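You operate a simulated robot arm through the tools that you are given. There is no shell and no other tool. Be economical: measure what you need, move in short steps, check, and stop when the job is done.

You run a simulated robot arm. Do the job below in one go: nothing can be reset, and whatever is moved stays where it is left.

JOB
Put the felt pad from the top of the wooden bench on top of the small flange on the top of the wooden bench.

The check looks at the end state, three seconds after you hand in, the way a careful person would. Anything else that was tipped, shoved, dropped, spilled or broken makes it a failure.

ROBOT AND FRAMES
A 6-joint arm with a two-finger parallel gripper, fixed in place. Base frame: the origin is at the foot of the arm, x ahead of it, y to its left, z up; the work surface is at about z = 0. Lengths are in cm, angles in degrees, forces in N, time in s.
With the tool pointing down near the work surface it reaches from about 14 to 58 cm from the base axis. Its first joint turns from -66.0 to 66.0 degrees. Payload 2.1 kg.
The TCP is the grasp point between the finger pads, 3 cm short of the fingertips. In the tool frame z runs along the fingers and y along their closing line. Largest opening 9.4 cm; finger width 2.8, thickness 1; the body of the gripper, 5 by 9.6 cm, starts 5.5 cm behind the TCP.
Orientation is that of the tool frame in the base frame, as a unit quaternion [w, x, y, z]. With the fingers straight down and closing along the base's y, the tool's x points along the base's -x, its y along +y and its z along -z.

CONTROLS
- The arm moves only by the tool nudge_tool. Its argument "plan" is a list of rows, each a list of 7 numbers: the gripper command, from -1 (fully open) to 1 (shut), values between in proportion, then the shift along the tool's x, y, z in units of 50 mm (1.0 is 50 mm), then the turn, a rotation vector about the tool's x, y, z in units of 6 degrees (1.0 is 6 degrees). In form: [[gripper, dx, dy, dz, rx, ry, rz], ...]. A call has 1 to 8 rows; each row shifts and turns the commanded pose from where the row before left it, along the tool's axes as they then stand. A call with a number of a shift or a turn outside -1 to 1 is refused whole. Each row takes 0.2 s and may step no farther than 5 cm and 8.6 degrees from the row before; otherwise, or with a gripper value out of range, the whole call is refused. Where a pose cannot be reached the arm comes as near as it can. A force on the tool above 40 N (or 10 N above the force at the start of the call, whichever is more), or a blocked arm, ends the call early, and 0.2 s more pass. Each finger travels about 7.2 cm/s and halts on what it meets, pressing with about 29 N; the grip force reading is that of the motor and also rises with nothing between the fingers. The clock runs only during rows and for 0.2 s after the last one: add rows that do not move to give the fingers time. The reply holds the time, the measured pose of the TCP, the force on the tool along the base axes, the opening and the grip force, in the units named above and with some noise, and new pictures: "views" is both (left out), scene, wrist or none.
- Cameras (640 x 400 px; columns grow to the right, rows downward): "scene" is fixed at [3.16, -36.3, 50.25]; the picture's right is [0.86, -0.52, 0.00], its down [-0.22, -0.37, -0.90] and it looks along [0.47, 0.77, -0.43] (base axes); focal length 365 px, centre (320, 200). "wrist" rides on the gripper at [-3.7, 0, -5.8] in the tool frame; the picture's right is [0.00, -1.00, 0.00], its down [0.97, 0.00, -0.24] and it looks along [0.24, 0.00, 0.97] (tool axes); focal length 218 px, centre (320, 200). There is no depth. A picture from a camera that has moved, and an enlarged one, comes with that camera's place and axes in the base frame and with its lens. The place of the scene camera against the robot may be out by one fixed shift of up to 1.8 cm in any direction.
- inspect(camera, box): a new picture of the part [left, top, right, bottom] of that camera's present view, enlarged. No time passes.
- hand_in(): hands the job in; it is judged then, once.

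Work in short steps. Places have to be worked out from the pictures, the camera data and where the tool is seen: move nearer, look again, correct. Check each grasp and each placing, and mend what went wrong. You have 90 turns and 150 pictures in all, those below and enlarged ones among them. Open the gripper and draw the arm clear of the work before you hand the job in, unless the task says otherwise; then end with one line.

The tools are called by a JSON object that holds its "fn" and its "kwargs". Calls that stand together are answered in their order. nudge_tool: Moves the arm, as the interface text tells. Its arguments: {"type":"object","properties":{"plan":{"type":"array"},"views":{"type":"string","enum":["both","scene","wrist","none"]}},"required":["plan"]} The other tools are called the same way: inspect (camera, box) takes an enlarged picture of a part of a camera's view; hand_in () hands the job in.

At the start:

```text
time_s: 0.0
ee_pos: [37.34, 11.07, 30.74]
tcp_rot: [0.0, 0.0, 1.0, 0.0]
force: [0.1, -0.3, 0.1]
grip_width: 9.41
grip_force: 0.1
```

scene: 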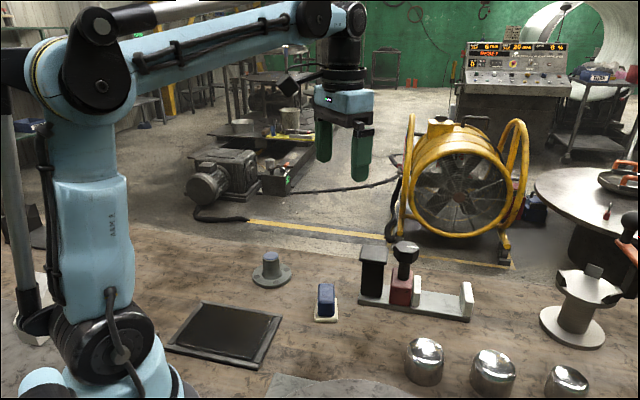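
wrist: 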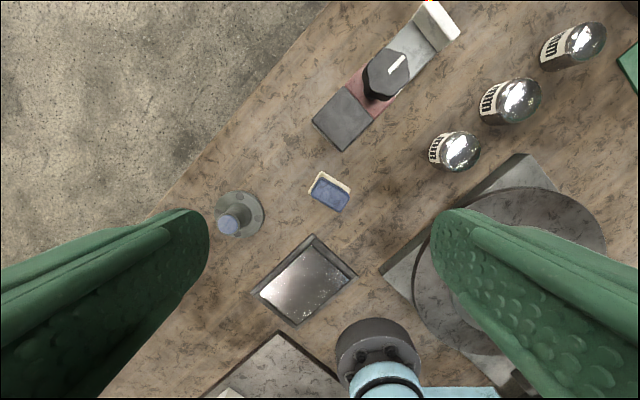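

I'll enlarge the small blue/cream object and the flange to identify them.

{"fn": "inspect", "kwargs": {"camera": "scene", "box": [230, 230, 390, 330]}}

{"fn": "inspect", "kwargs": {"camera": "wrist", "box": [200, 150, 360, 250]}}

{"fn": "inspect", "kwargs": {"camera": "scene", "box": [160, 230, 640, 400]}}

```text
4.00 times, centred on (310, 280) of scene
camera zoom: at [3.16, -36.3, 50.25], right [0.86, -0.52, 0.0], down [-0.22, -0.37, -0.9], along [0.47, 0.77, -0.43], focal length 1461 px, centre (360, -120)
```

zoom: 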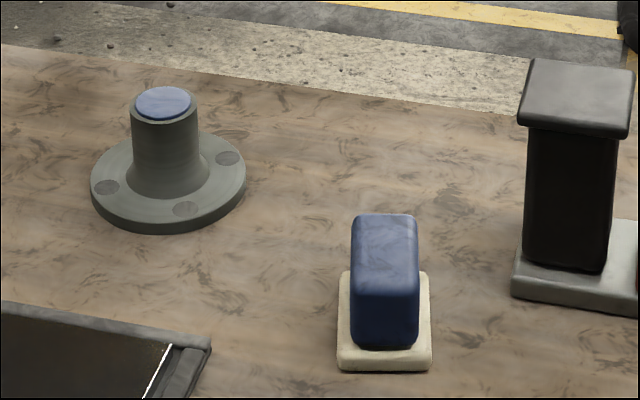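

```text
4.00 times, centred on (280, 200) of wrist
camera zoom: at [40.98, 11.26, 36.54], right [0.0, -1.0, 0.0], down [-0.97, 0.0, 0.24], along [-0.24, 0.0, -0.97], focal length 873 px, centre (480, 200)
```

zoom: 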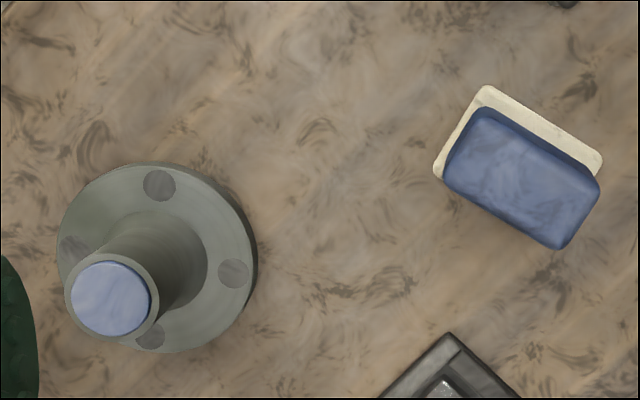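

```text
1.33 times, centred on (400, 315) of scene
camera zoom: at [3.16, -36.3, 50.25], right [0.86, -0.52, 0.0], down [-0.22, -0.37, -0.9], along [0.47, 0.77, -0.43], focal length 487 px, centre (213, 47)
```

zoom: 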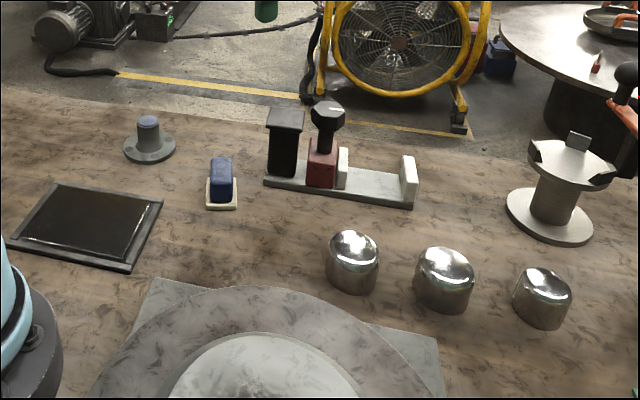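

The felt pad is the blue block on a cream base at about (33.6, 9.5), around 3.4 tall. Its long axis lies about 58° from x. The small flange is at about (29.6, 25.1) with its top at about z 5.7. I'll move above the pad and turn the fingers to close across its short side.

{"fn": "nudge_tool", "kwargs": {"plan": [[-1, 0.25, -0.1, 0.7, 0, 0, 0], [-1, 0.25, -0.1, 0.7, 0, 0, 0], [-1, 0.25, -0.1, 0.7, 0, 0, 0], [-1, 0, 0, 0, 0, 0, -1], [-1, 0, 0, 0, 0, 0, -1], [-1, 0, 0, 0, 0, 0, -1], [-1, 0, 0, 0, 0, 0, -1], [-1, 0, 0, 0, 0, 0, -1]], "views": "none"}}

{"fn": "nudge_tool", "kwargs": {"plan": [[-1, 0, 0, 0, 0, 0, -1], [-1, 0, 0, 0, 0, 0, -1], [-1, 0, 0, 0, 0, 0, -1], [-1, 0, 0, 0, 0, 0, -1], [-1, 0, 0, 0, 0, 0, -0.7], [-1, 0, 0, 0, 0, 0, 0]]}}

```text
time_s: 1.8
ee_pos: [33.42, 9.67, 20.41]
tcp_rot: [0.0, -0.26, 0.966, 0.0]
force: [0.3, -0.3, 0.0]
grip_width: 9.41
grip_force: 0.0
```

```text
time_s: 3.2
ee_pos: [33.38, 9.71, 20.32]
tcp_rot: [0.0, -0.487, 0.873, 0.0]
force: [0.2, 0.4, 0.7]
grip_width: 9.4
grip_force: 0.0
camera wrist: at [35.48, 12.97, 26.08], right [0.85, -0.53, 0.0], down [-0.51, -0.83, 0.24], along [-0.13, -0.2, -0.97], focal length 218 px, centre (320, 200)
```

scene: 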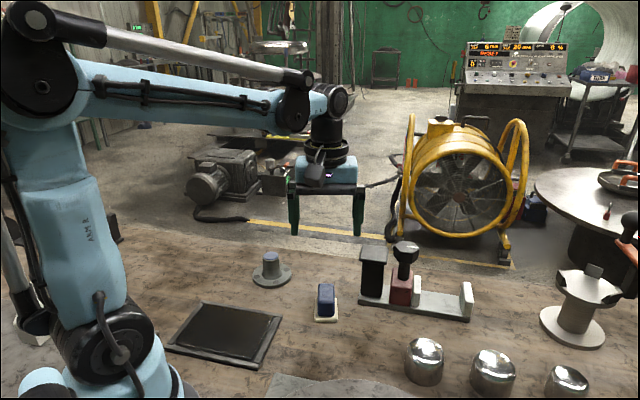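
wrist: 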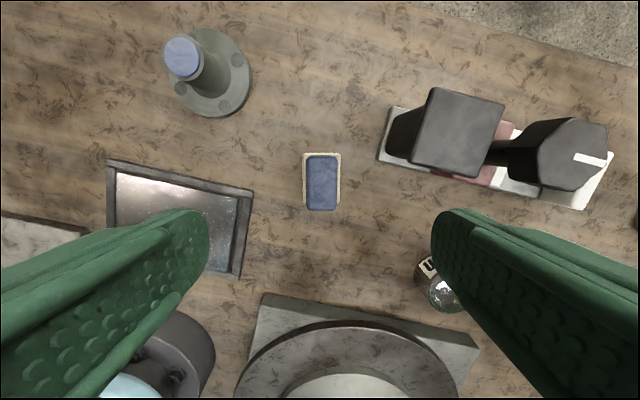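

{"fn": "inspect", "kwargs": {"camera": "wrist", "box": [272, 140, 368, 220]}}

```text
5.00 times, centred on (320, 180) of wrist
camera zoom: at [35.48, 12.97, 26.08], right [0.85, -0.53, 0.0], down [-0.51, -0.83, 0.24], along [-0.13, -0.2, -0.97], focal length 1091 px, centre (320, 300)
```

zoom: 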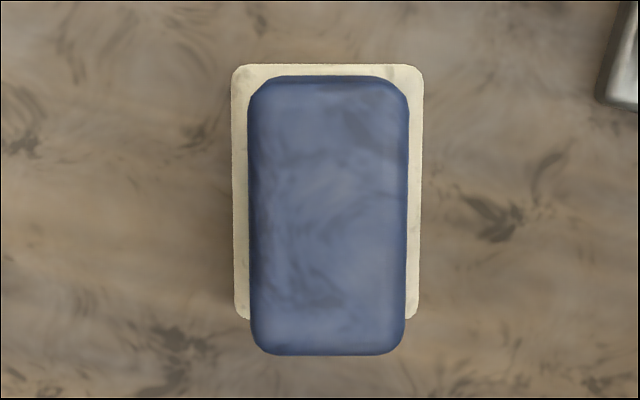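

The pad is centred under the tool to within 0.2 cm and aligned. I'll narrow the fingers a little to stay clear of the fixture, then descend to just above grasp height.

{"fn": "nudge_tool", "kwargs": {"plan": [[-0.3, 0, -0.03, 0.5, 0, 0, 0], [-0.3, 0, 0, 0.5, 0, 0, 0], [-0.3, 0, 0, 0.5, 0, 0, 0], [-0.3, 0, 0, 0.5, 0, 0, 0], [-0.3, 0, 0, 0.5, 0, 0, 0], [-0.3, 0, 0, 0.4, 0, 0, 0], [-0.3, 0, 0, 0, 0, 0, 0]]}}

```text
time_s: 4.8
ee_pos: [33.85, 9.36, 5.83]
tcp_rot: [0.0, -0.486, 0.874, 0.0]
force: [-1.0, -0.7, 0.6]
grip_width: 6.13
grip_force: 0.0
camera wrist: at [35.82, 12.62, 11.53], right [0.85, -0.53, 0.0], down [-0.51, -0.82, 0.24], along [-0.13, -0.2, -0.97], focal length 218 px, centre (320, 200)
```

scene: 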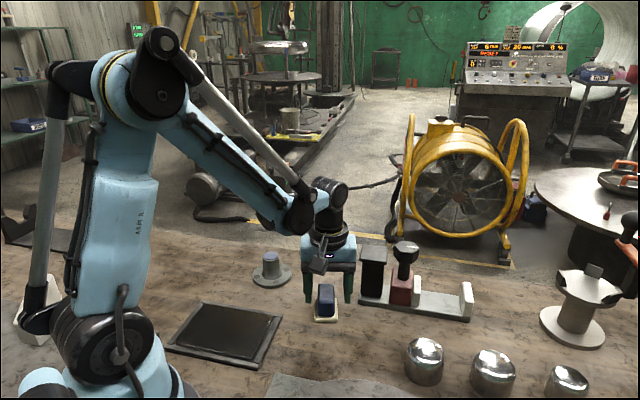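
wrist: 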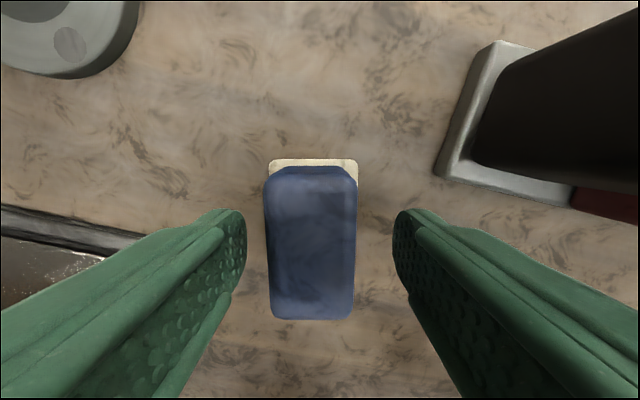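

The pad sits 0.35 cm toward tool +y. I'll correct that, go down to about z 4.6 so the tips stay above the cream base, and look before closing.

{"fn": "nudge_tool", "kwargs": {"plan": [[-0.3, 0, 0.065, 0, 0, 0, 0], [-0.3, 0, 0, 0.12, 0, 0, 0], [-0.3, 0, 0, 0.12, 0, 0, 0], [-0.3, 0, 0, 0, 0, 0, 0]]}}

{"fn": "inspect", "kwargs": {"camera": "scene", "box": [280, 230, 376, 330]}}

```text
time_s: 5.8
ee_pos: [33.34, 9.46, 4.52]
tcp_rot: [0.001, -0.487, 0.874, 0.0]
force: [0.0, 0.0, -0.3]
grip_width: 6.1
grip_force: 0.1
camera wrist: at [35.36, 12.87, 10.32], right [0.85, -0.53, 0.0], down [-0.51, -0.83, 0.24], along [-0.13, -0.2, -0.97], focal length 218 px, centre (320, 200)
```

scene: 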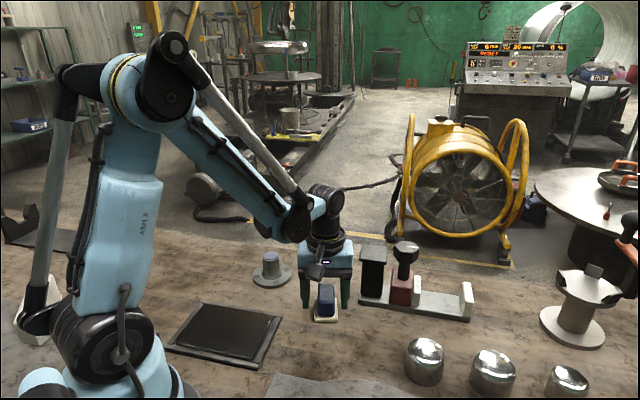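
wrist: 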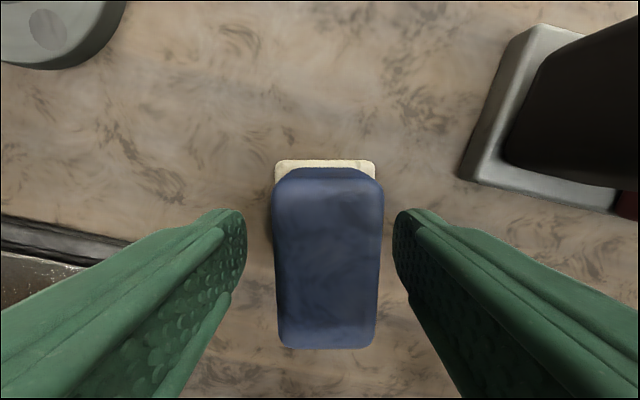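

```text
4.00 times, centred on (328, 280) of scene
camera zoom: at [3.16, -36.3, 50.25], right [0.86, -0.52, 0.0], down [-0.22, -0.37, -0.9], along [0.47, 0.77, -0.43], focal length 1461 px, centre (288, -120)
```

zoom: 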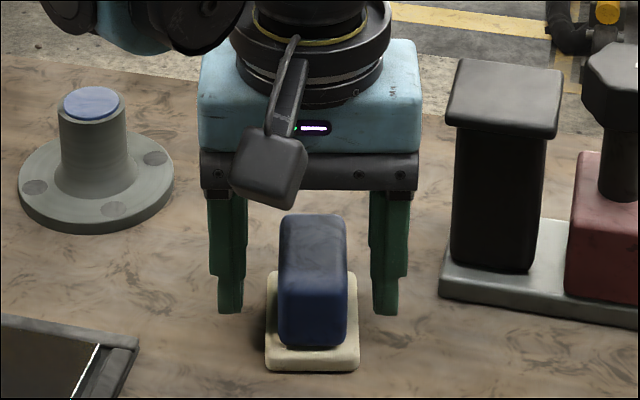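

The pad is now about 0.25 cm toward −y, so I'll correct it and close.

{"fn": "nudge_tool", "kwargs": {"plan": [[-0.3, 0, -0.04, 0, 0, 0, 0], [-0.3, 0, 0, 0, 0, 0, 0], [0.2, 0, 0, 0, 0, 0, 0], [1, 0, 0, 0, 0, 0, 0], [1, 0, 0, 0, 0, 0, 0], [1, 0, 0, 0, 0, 0, 0]]}}

```text
time_s: 7.2
ee_pos: [33.45, 9.53, 4.51]
tcp_rot: [0.001, -0.487, 0.874, 0.0]
force: [0.9, 0.4, 0.6]
grip_width: 3.61
grip_force: 28.9
camera wrist: at [35.53, 12.74, 10.34], right [0.85, -0.53, 0.0], down [-0.51, -0.82, 0.24], along [-0.13, -0.2, -0.97], focal length 218 px, centre (320, 200)
```

scene: 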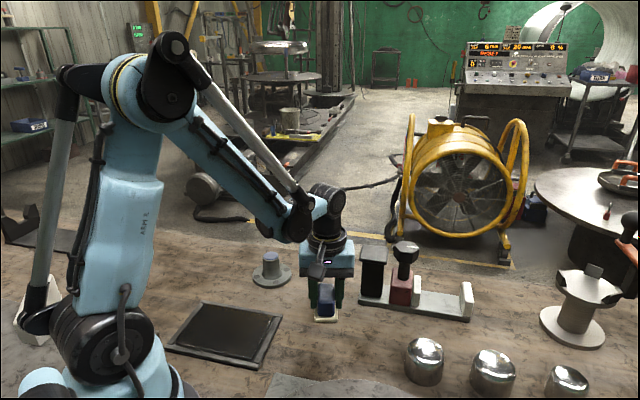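
wrist: 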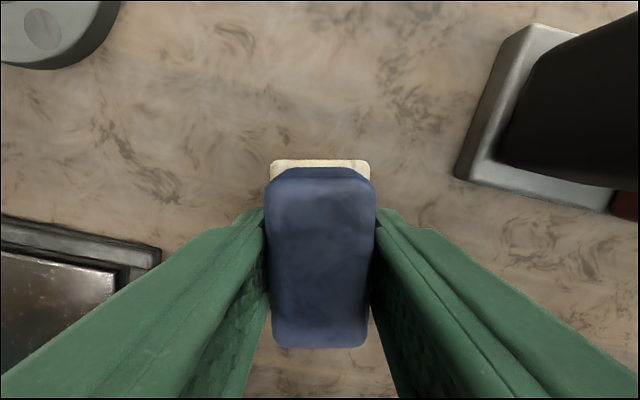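

The grip is holding at 3.6 cm. I'll lift 11 cm.

{"fn": "nudge_tool", "kwargs": {"plan": [[1, 0, 0, -0.2, 0, 0, 0], [1, 0, 0, -0.5, 0, 0, 0], [1, 0, 0, -0.5, 0, 0, 0], [1, 0, 0, -0.5, 0, 0, 0], [1, 0, 0, -0.5, 0, 0, 0], [1, 0, 0, 0, 0, 0, 0]]}}

{"fn": "inspect", "kwargs": {"camera": "wrist", "box": [80, 0, 320, 150]}}

```text
time_s: 8.6
ee_pos: [33.56, 9.39, 15.57]
tcp_rot: [0.0, -0.487, 0.874, -0.001]
force: [0.2, -0.4, -1.3]
grip_width: 3.57
grip_force: 28.6
camera wrist: at [35.55, 12.72, 21.38], right [0.85, -0.53, 0.0], down [-0.51, -0.82, 0.24], along [-0.13, -0.2, -0.97], focal length 218 px, centre (320, 200)
```

scene: 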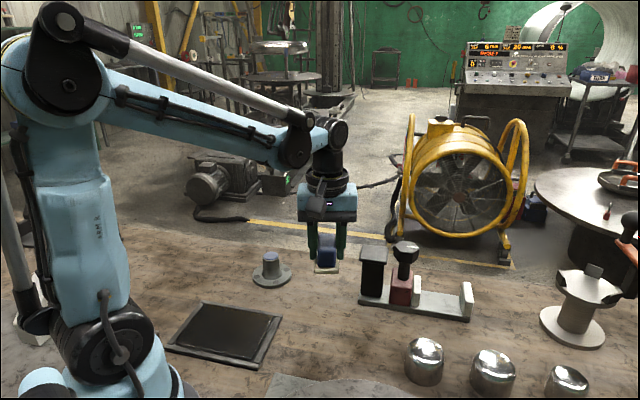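
wrist: 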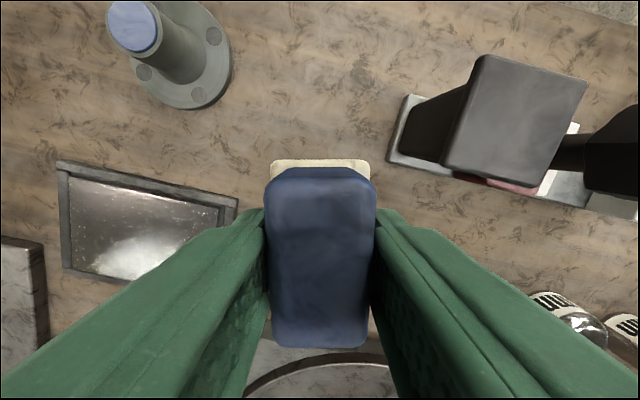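

```text
2.67 times, centred on (200, 75) of wrist
camera zoom: at [35.55, 12.72, 21.38], right [0.85, -0.53, 0.0], down [-0.51, -0.82, 0.24], along [-0.13, -0.2, -0.97], focal length 582 px, centre (640, 533)
```

zoom: 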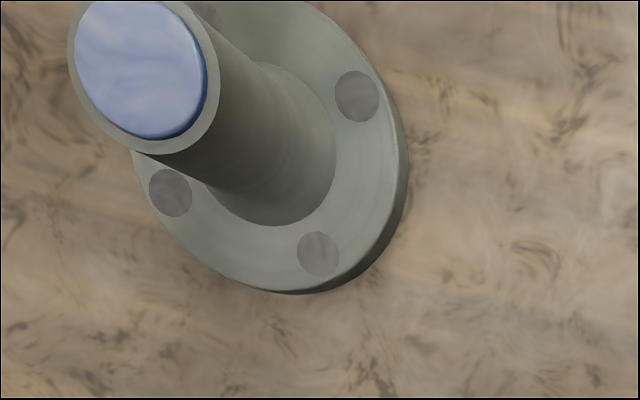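

The pad is held level. I'll move sideways first so the flange lies straight ahead of the pad in the wrist view, then measure.

{"fn": "nudge_tool", "kwargs": {"plan": [[1, -0.2, 0.46, 0, 0, 0, 0], [1, -0.2, 0.46, 0, 0, 0, 0], [1, -0.2, 0.46, 0, 0, 0, 0], [1, -0.2, 0.46, 0, 0, 0, 0], [1, -0.2, 0.46, 0, 0, 0, 0], [1, 0, 0, 0, 0, 0, 0]]}}

{"fn": "inspect", "kwargs": {"camera": "wrist", "box": [240, 50, 400, 180]}}

```text
time_s: 10.0
ee_pos: [26.68, 20.05, 15.57]
tcp_rot: [0.0, -0.486, 0.874, 0.001]
force: [0.2, -0.1, -0.4]
grip_width: 3.54
grip_force: 29.0
camera wrist: at [28.63, 23.24, 21.3], right [0.85, -0.53, 0.0], down [-0.51, -0.82, 0.24], along [-0.13, -0.2, -0.97], focal length 218 px, centre (320, 200)
```

scene: 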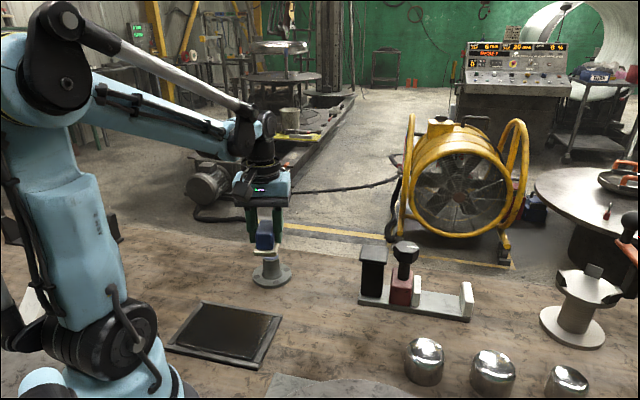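
wrist: 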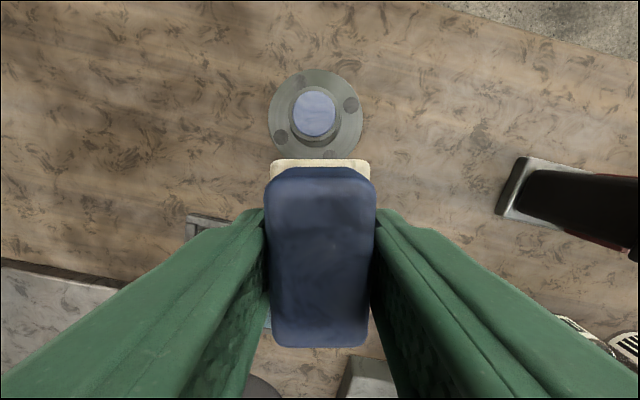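

```text
3.08 times, centred on (320, 115) of wrist
camera zoom: at [28.63, 23.24, 21.3], right [0.85, -0.53, 0.0], down [-0.51, -0.82, 0.24], along [-0.13, -0.2, -0.97], focal length 672 px, centre (320, 462)
```

zoom: 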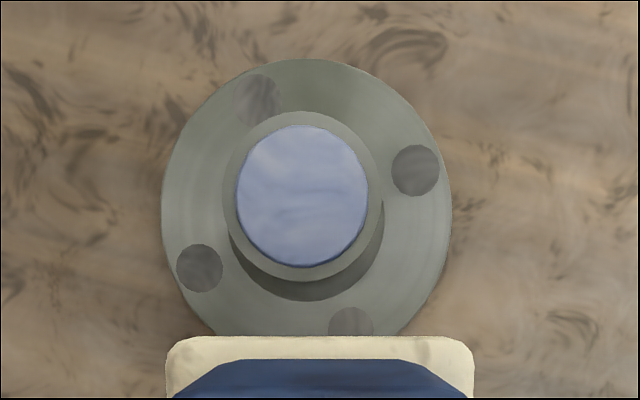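

Relative to the tool, the flange axis is about 5.8 cm toward −x and 0.4 cm toward +y. The pad centre is near x −0.1. I'll move over it, lower to just above contact, and check.

{"fn": "nudge_tool", "kwargs": {"plan": [[1, -0.4, 0.04, 0, 0, 0, 0], [1, -0.4, 0.04, 0, 0, 0, 0], [1, -0.35, 0, 0, 0, 0, 0], [1, 0, 0, 0.3, 0, 0, 0], [1, 0, 0, 0.3, 0, 0, 0], [1, 0, 0, 0, 0, 0, 0]]}}

{"fn": "inspect", "kwargs": {"camera": "scene", "box": [222, 210, 318, 300]}}

```text
time_s: 11.4
ee_pos: [29.2, 25.02, 12.68]
tcp_rot: [-0.001, -0.487, 0.873, -0.001]
force: [0.4, 0.0, -0.7]
grip_width: 3.59
grip_force: 29.4
camera wrist: at [31.18, 28.31, 18.34], right [0.85, -0.53, 0.0], down [-0.51, -0.82, 0.24], along [-0.13, -0.2, -0.97], focal length 218 px, centre (320, 200)
```

scene: 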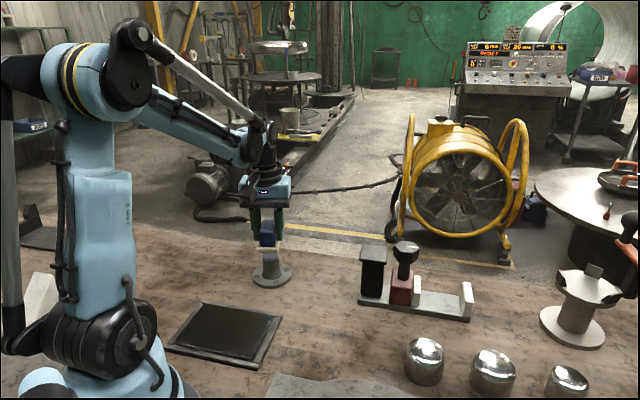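
wrist: 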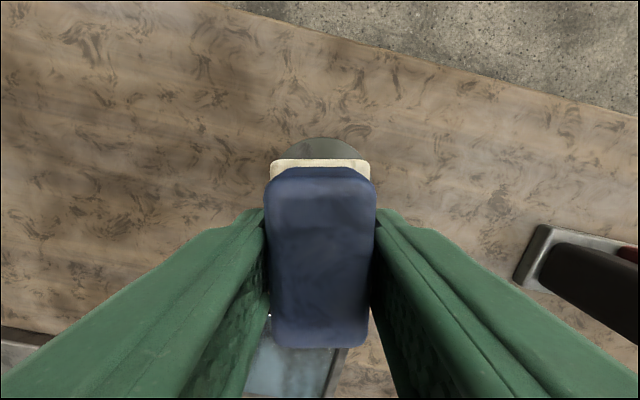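

```text
4.44 times, centred on (270, 255) of scene
camera zoom: at [3.16, -36.3, 50.25], right [0.86, -0.52, 0.0], down [-0.22, -0.37, -0.9], along [0.47, 0.77, -0.43], focal length 1624 px, centre (542, -44)
```

zoom: 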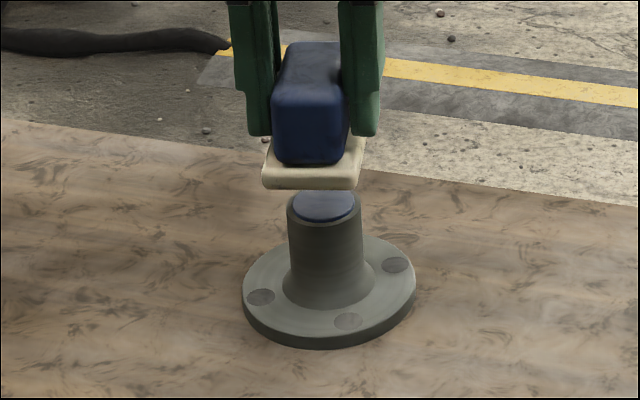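

Both views put the flange about 0.35 cm toward tool −y, and x is fine. I'll correct that and lower partway.

{"fn": "nudge_tool", "kwargs": {"plan": [[1, 0, -0.07, 0, 0, 0, 0], [1, 0, 0, 0.14, 0, 0, 0], [1, 0, 0, 0.12, 0, 0, 0], [1, 0, 0, 0, 0, 0, 0]], "views": "wrist"}}

{"fn": "inspect", "kwargs": {"camera": "scene", "box": [222, 210, 318, 300]}}

```text
time_s: 12.4
ee_pos: [29.34, 24.82, 11.16]
tcp_rot: [0.0, -0.486, 0.874, -0.001]
force: [0.2, -0.2, -0.1]
grip_width: 3.57
grip_force: 29.2
camera wrist: at [31.43, 28.02, 16.99], right [0.85, -0.53, 0.0], down [-0.51, -0.82, 0.24], along [-0.13, -0.2, -0.97], focal length 218 px, centre (320, 200)
```

wrist: 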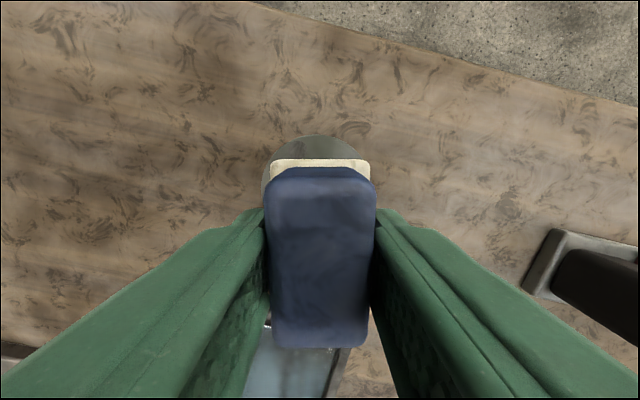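

```text
4.44 times, centred on (270, 255) of scene
camera zoom: at [3.16, -36.3, 50.25], right [0.86, -0.52, 0.0], down [-0.22, -0.37, -0.9], along [0.47, 0.77, -0.43], focal length 1624 px, centre (542, -44)
```

zoom: 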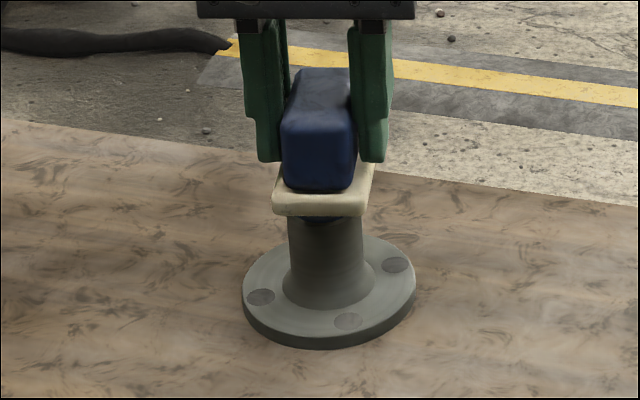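

The pad is centred with less than 1 cm to go. I'll lower in small steps and watch the force.

{"fn": "nudge_tool", "kwargs": {"plan": [[1, 0, 0, 0.05, 0, 0, 0], [1, 0, 0, 0.05, 0, 0, 0], [1, 0, 0, 0, 0, 0, 0]], "views": "none"}}

{"fn": "inspect", "kwargs": {"camera": "scene", "box": [240, 225, 304, 275]}}

```text
time_s: 13.2
ee_pos: [29.39, 24.65, 10.81]
tcp_rot: [0.0, -0.487, 0.874, 0.0]
force: [-0.8, 0.0, -1.5]
grip_width: 3.57
grip_force: 29.4
```

```text
8.00 times, centred on (272, 250) of scene
camera zoom: at [3.16, -36.3, 50.25], right [0.86, -0.52, 0.0], down [-0.22, -0.37, -0.9], along [0.47, 0.77, -0.43], focal length 2922 px, centre (704, -200)
```

zoom: 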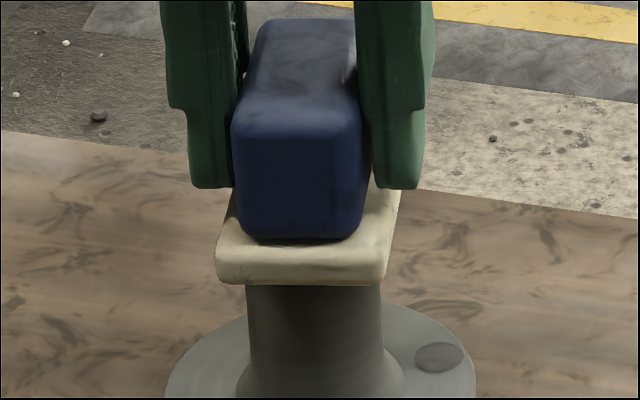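

No contact yet, so I'll keep lowering.

{"fn": "nudge_tool", "kwargs": {"plan": [[1, 0, 0, 0.03, 0, 0, 0], [1, 0, 0, 0.03, 0, 0, 0], [1, 0, 0, 0, 0, 0, 0]], "views": "none"}}

```text
time_s: 14.0
ee_pos: [29.4, 24.8, 10.5]
tcp_rot: [0.0, -0.486, 0.874, -0.001]
force: [0.1, 0.2, -1.3]
grip_width: 3.54
grip_force: 29.2
```

{"fn": "nudge_tool", "kwargs": {"plan": [[1, 0, 0, 0.03, 0, 0, 0], [1, 0, 0, 0, 0, 0, 0]], "views": "none"}}

{"fn": "inspect", "kwargs": {"camera": "scene", "box": [240, 225, 304, 275]}}

```text
time_s: 14.6
ee_pos: [29.45, 24.74, 10.33]
tcp_rot: [-0.001, -0.486, 0.874, 0.0]
force: [0.0, -1.0, -0.4]
grip_width: 3.6
grip_force: 29.6
```

```text
8.00 times, centred on (272, 250) of scene
camera zoom: at [3.16, -36.3, 50.25], right [0.86, -0.52, 0.0], down [-0.22, -0.37, -0.9], along [0.47, 0.77, -0.43], focal length 2922 px, centre (704, -200)
```

zoom: 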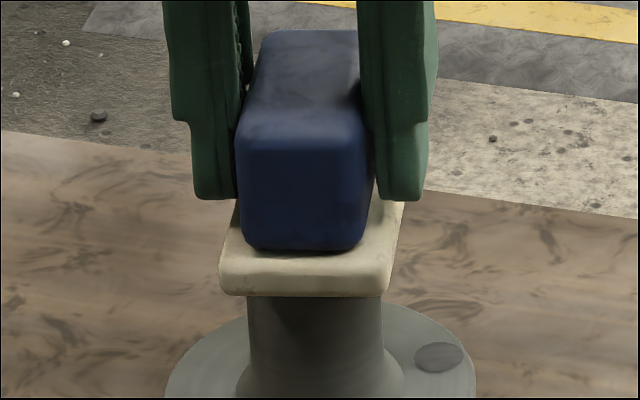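

No contact force yet, so I'll go down in further small steps.

{"fn": "nudge_tool", "kwargs": {"plan": [[1, 0, 0, 0.03, 0, 0, 0], [1, 0, 0, 0, 0, 0, 0]], "views": "none"}}

{"fn": "nudge_tool", "kwargs": {"plan": [[1, 0, 0, 0.03, 0, 0, 0], [1, 0, 0, 0, 0, 0, 0]], "views": "none"}}

```text
time_s: 15.2
ee_pos: [29.44, 24.87, 10.13]
tcp_rot: [0.001, -0.487, 0.874, 0.001]
force: [0.3, -0.4, -0.7]
grip_width: 3.58
grip_force: 29.0
```

```text
time_s: 15.8
ee_pos: [29.49, 24.77, 10.1]
tcp_rot: [0.0, -0.487, 0.873, 0.0]
force: [-1.8, 1.2, 5.7]
grip_width: 3.57
grip_force: 28.8
```

There's contact at about z 10.1 with 5.7 N. I'll check the picture before releasing.

{"fn": "inspect", "kwargs": {"camera": "scene", "box": [240, 225, 304, 275]}}

{"fn": "inspect", "kwargs": {"camera": "wrist", "box": [220, 100, 420, 225]}}

```text
8.00 times, centred on (272, 250) of scene
camera zoom: at [3.16, -36.3, 50.25], right [0.86, -0.52, 0.0], down [-0.22, -0.37, -0.9], along [0.47, 0.77, -0.43], focal length 2922 px, centre (704, -200)
```

zoom: 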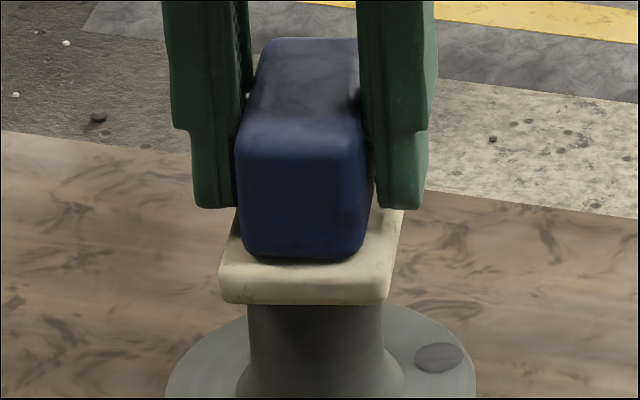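

```text
3.20 times, centred on (320, 162) of wrist
camera zoom: at [31.44, 28.1, 15.83], right [0.85, -0.53, 0.0], down [-0.51, -0.83, 0.24], along [-0.13, -0.2, -0.97], focal length 698 px, centre (320, 320)
```

zoom: 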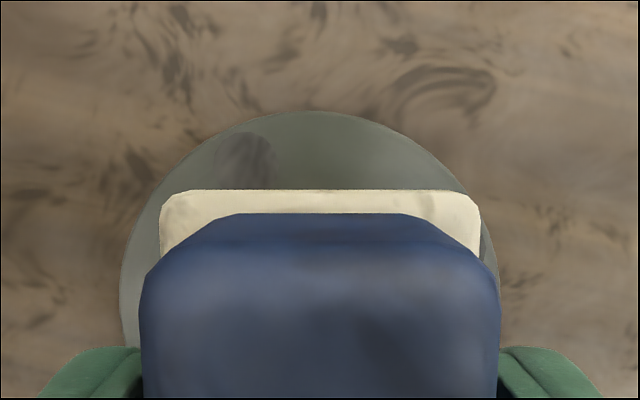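

It's well centred, within about 0.2 cm. I'll open gently and then rise straight up.

{"fn": "nudge_tool", "kwargs": {"plan": [[0.15, 0, 0, 0, 0, 0, 0], [0.0, 0, 0, 0, 0, 0, 0], [-0.3, 0, 0, 0, 0, 0, 0], [-0.3, 0, 0, 0, 0, 0, 0]]}}

```text
time_s: 16.8
ee_pos: [29.49, 24.81, 10.0]
tcp_rot: [-0.001, -0.487, 0.874, 0.0]
force: [-0.5, 0.3, -0.1]
grip_width: 6.09
grip_force: 0.0
camera wrist: at [31.44, 28.09, 15.82], right [0.85, -0.53, 0.0], down [-0.51, -0.82, 0.24], along [-0.13, -0.2, -0.97], focal length 218 px, centre (320, 200)
```

scene: 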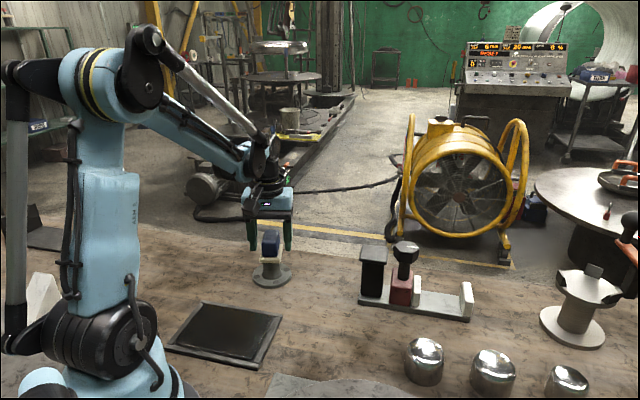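
wrist: 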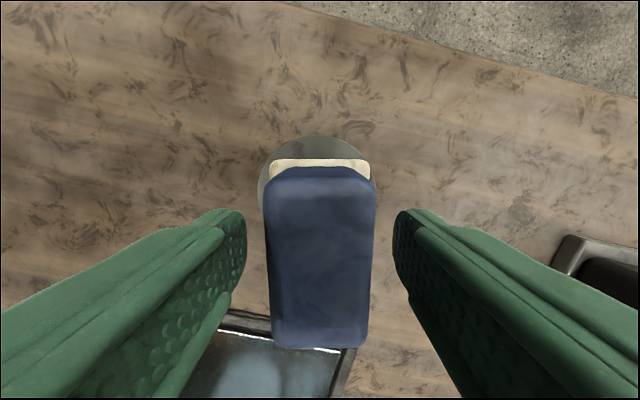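

The pad stays put with the fingers clear, so I'll rise straight up.

{"fn": "nudge_tool", "kwargs": {"plan": [[-0.3, 0, 0, -0.3, 0, 0, 0], [-0.3, 0, 0, -0.6, 0, 0, 0], [-0.3, 0, 0, -0.6, 0, 0, 0], [-0.3, 0, 0, -0.8, 0, 0, 0], [-1, 0, 0, -0.5, 0, 0, 0], [-1, 0, 0, 0, 0, 0, 0]]}}

{"fn": "inspect", "kwargs": {"camera": "scene", "box": [222, 210, 318, 300]}}

```text
time_s: 18.2
ee_pos: [29.57, 24.92, 23.99]
tcp_rot: [0.001, -0.486, 0.874, 0.0]
force: [-0.4, -0.9, 0.5]
grip_width: 9.37
grip_force: 0.0
camera wrist: at [31.54, 28.17, 29.92], right [0.85, -0.53, 0.0], down [-0.51, -0.82, 0.24], along [-0.13, -0.2, -0.97], focal length 218 px, centre (320, 200)
```

scene: 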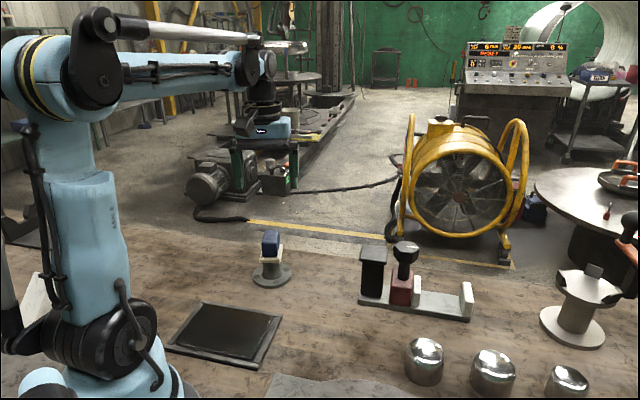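
wrist: 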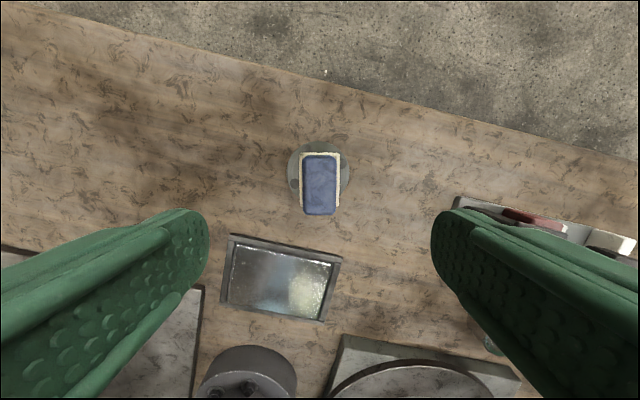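

```text
4.44 times, centred on (270, 255) of scene
camera zoom: at [3.16, -36.3, 50.25], right [0.86, -0.52, 0.0], down [-0.22, -0.37, -0.9], along [0.47, 0.77, -0.43], focal length 1624 px, centre (542, -44)
```

zoom: 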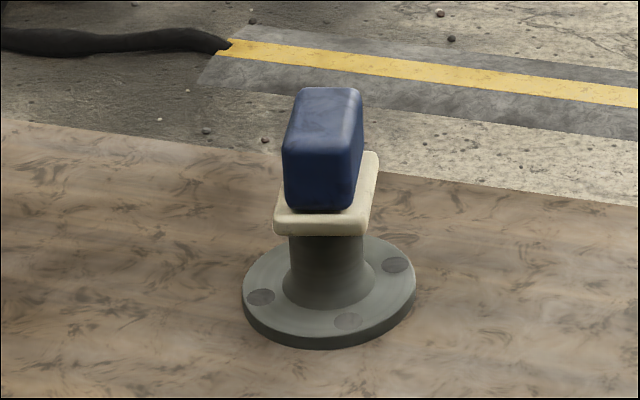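

The pad sits level and centred on the flange, nothing else has moved, and the arm is clear. I'm handing in.

{"fn": "hand_in", "kwargs": {}}

```text
The job is handed in.
```

The felt pad is resting level and centred on top of the small flange, with the gripper open and the arm clear; I saw nothing else disturbed.
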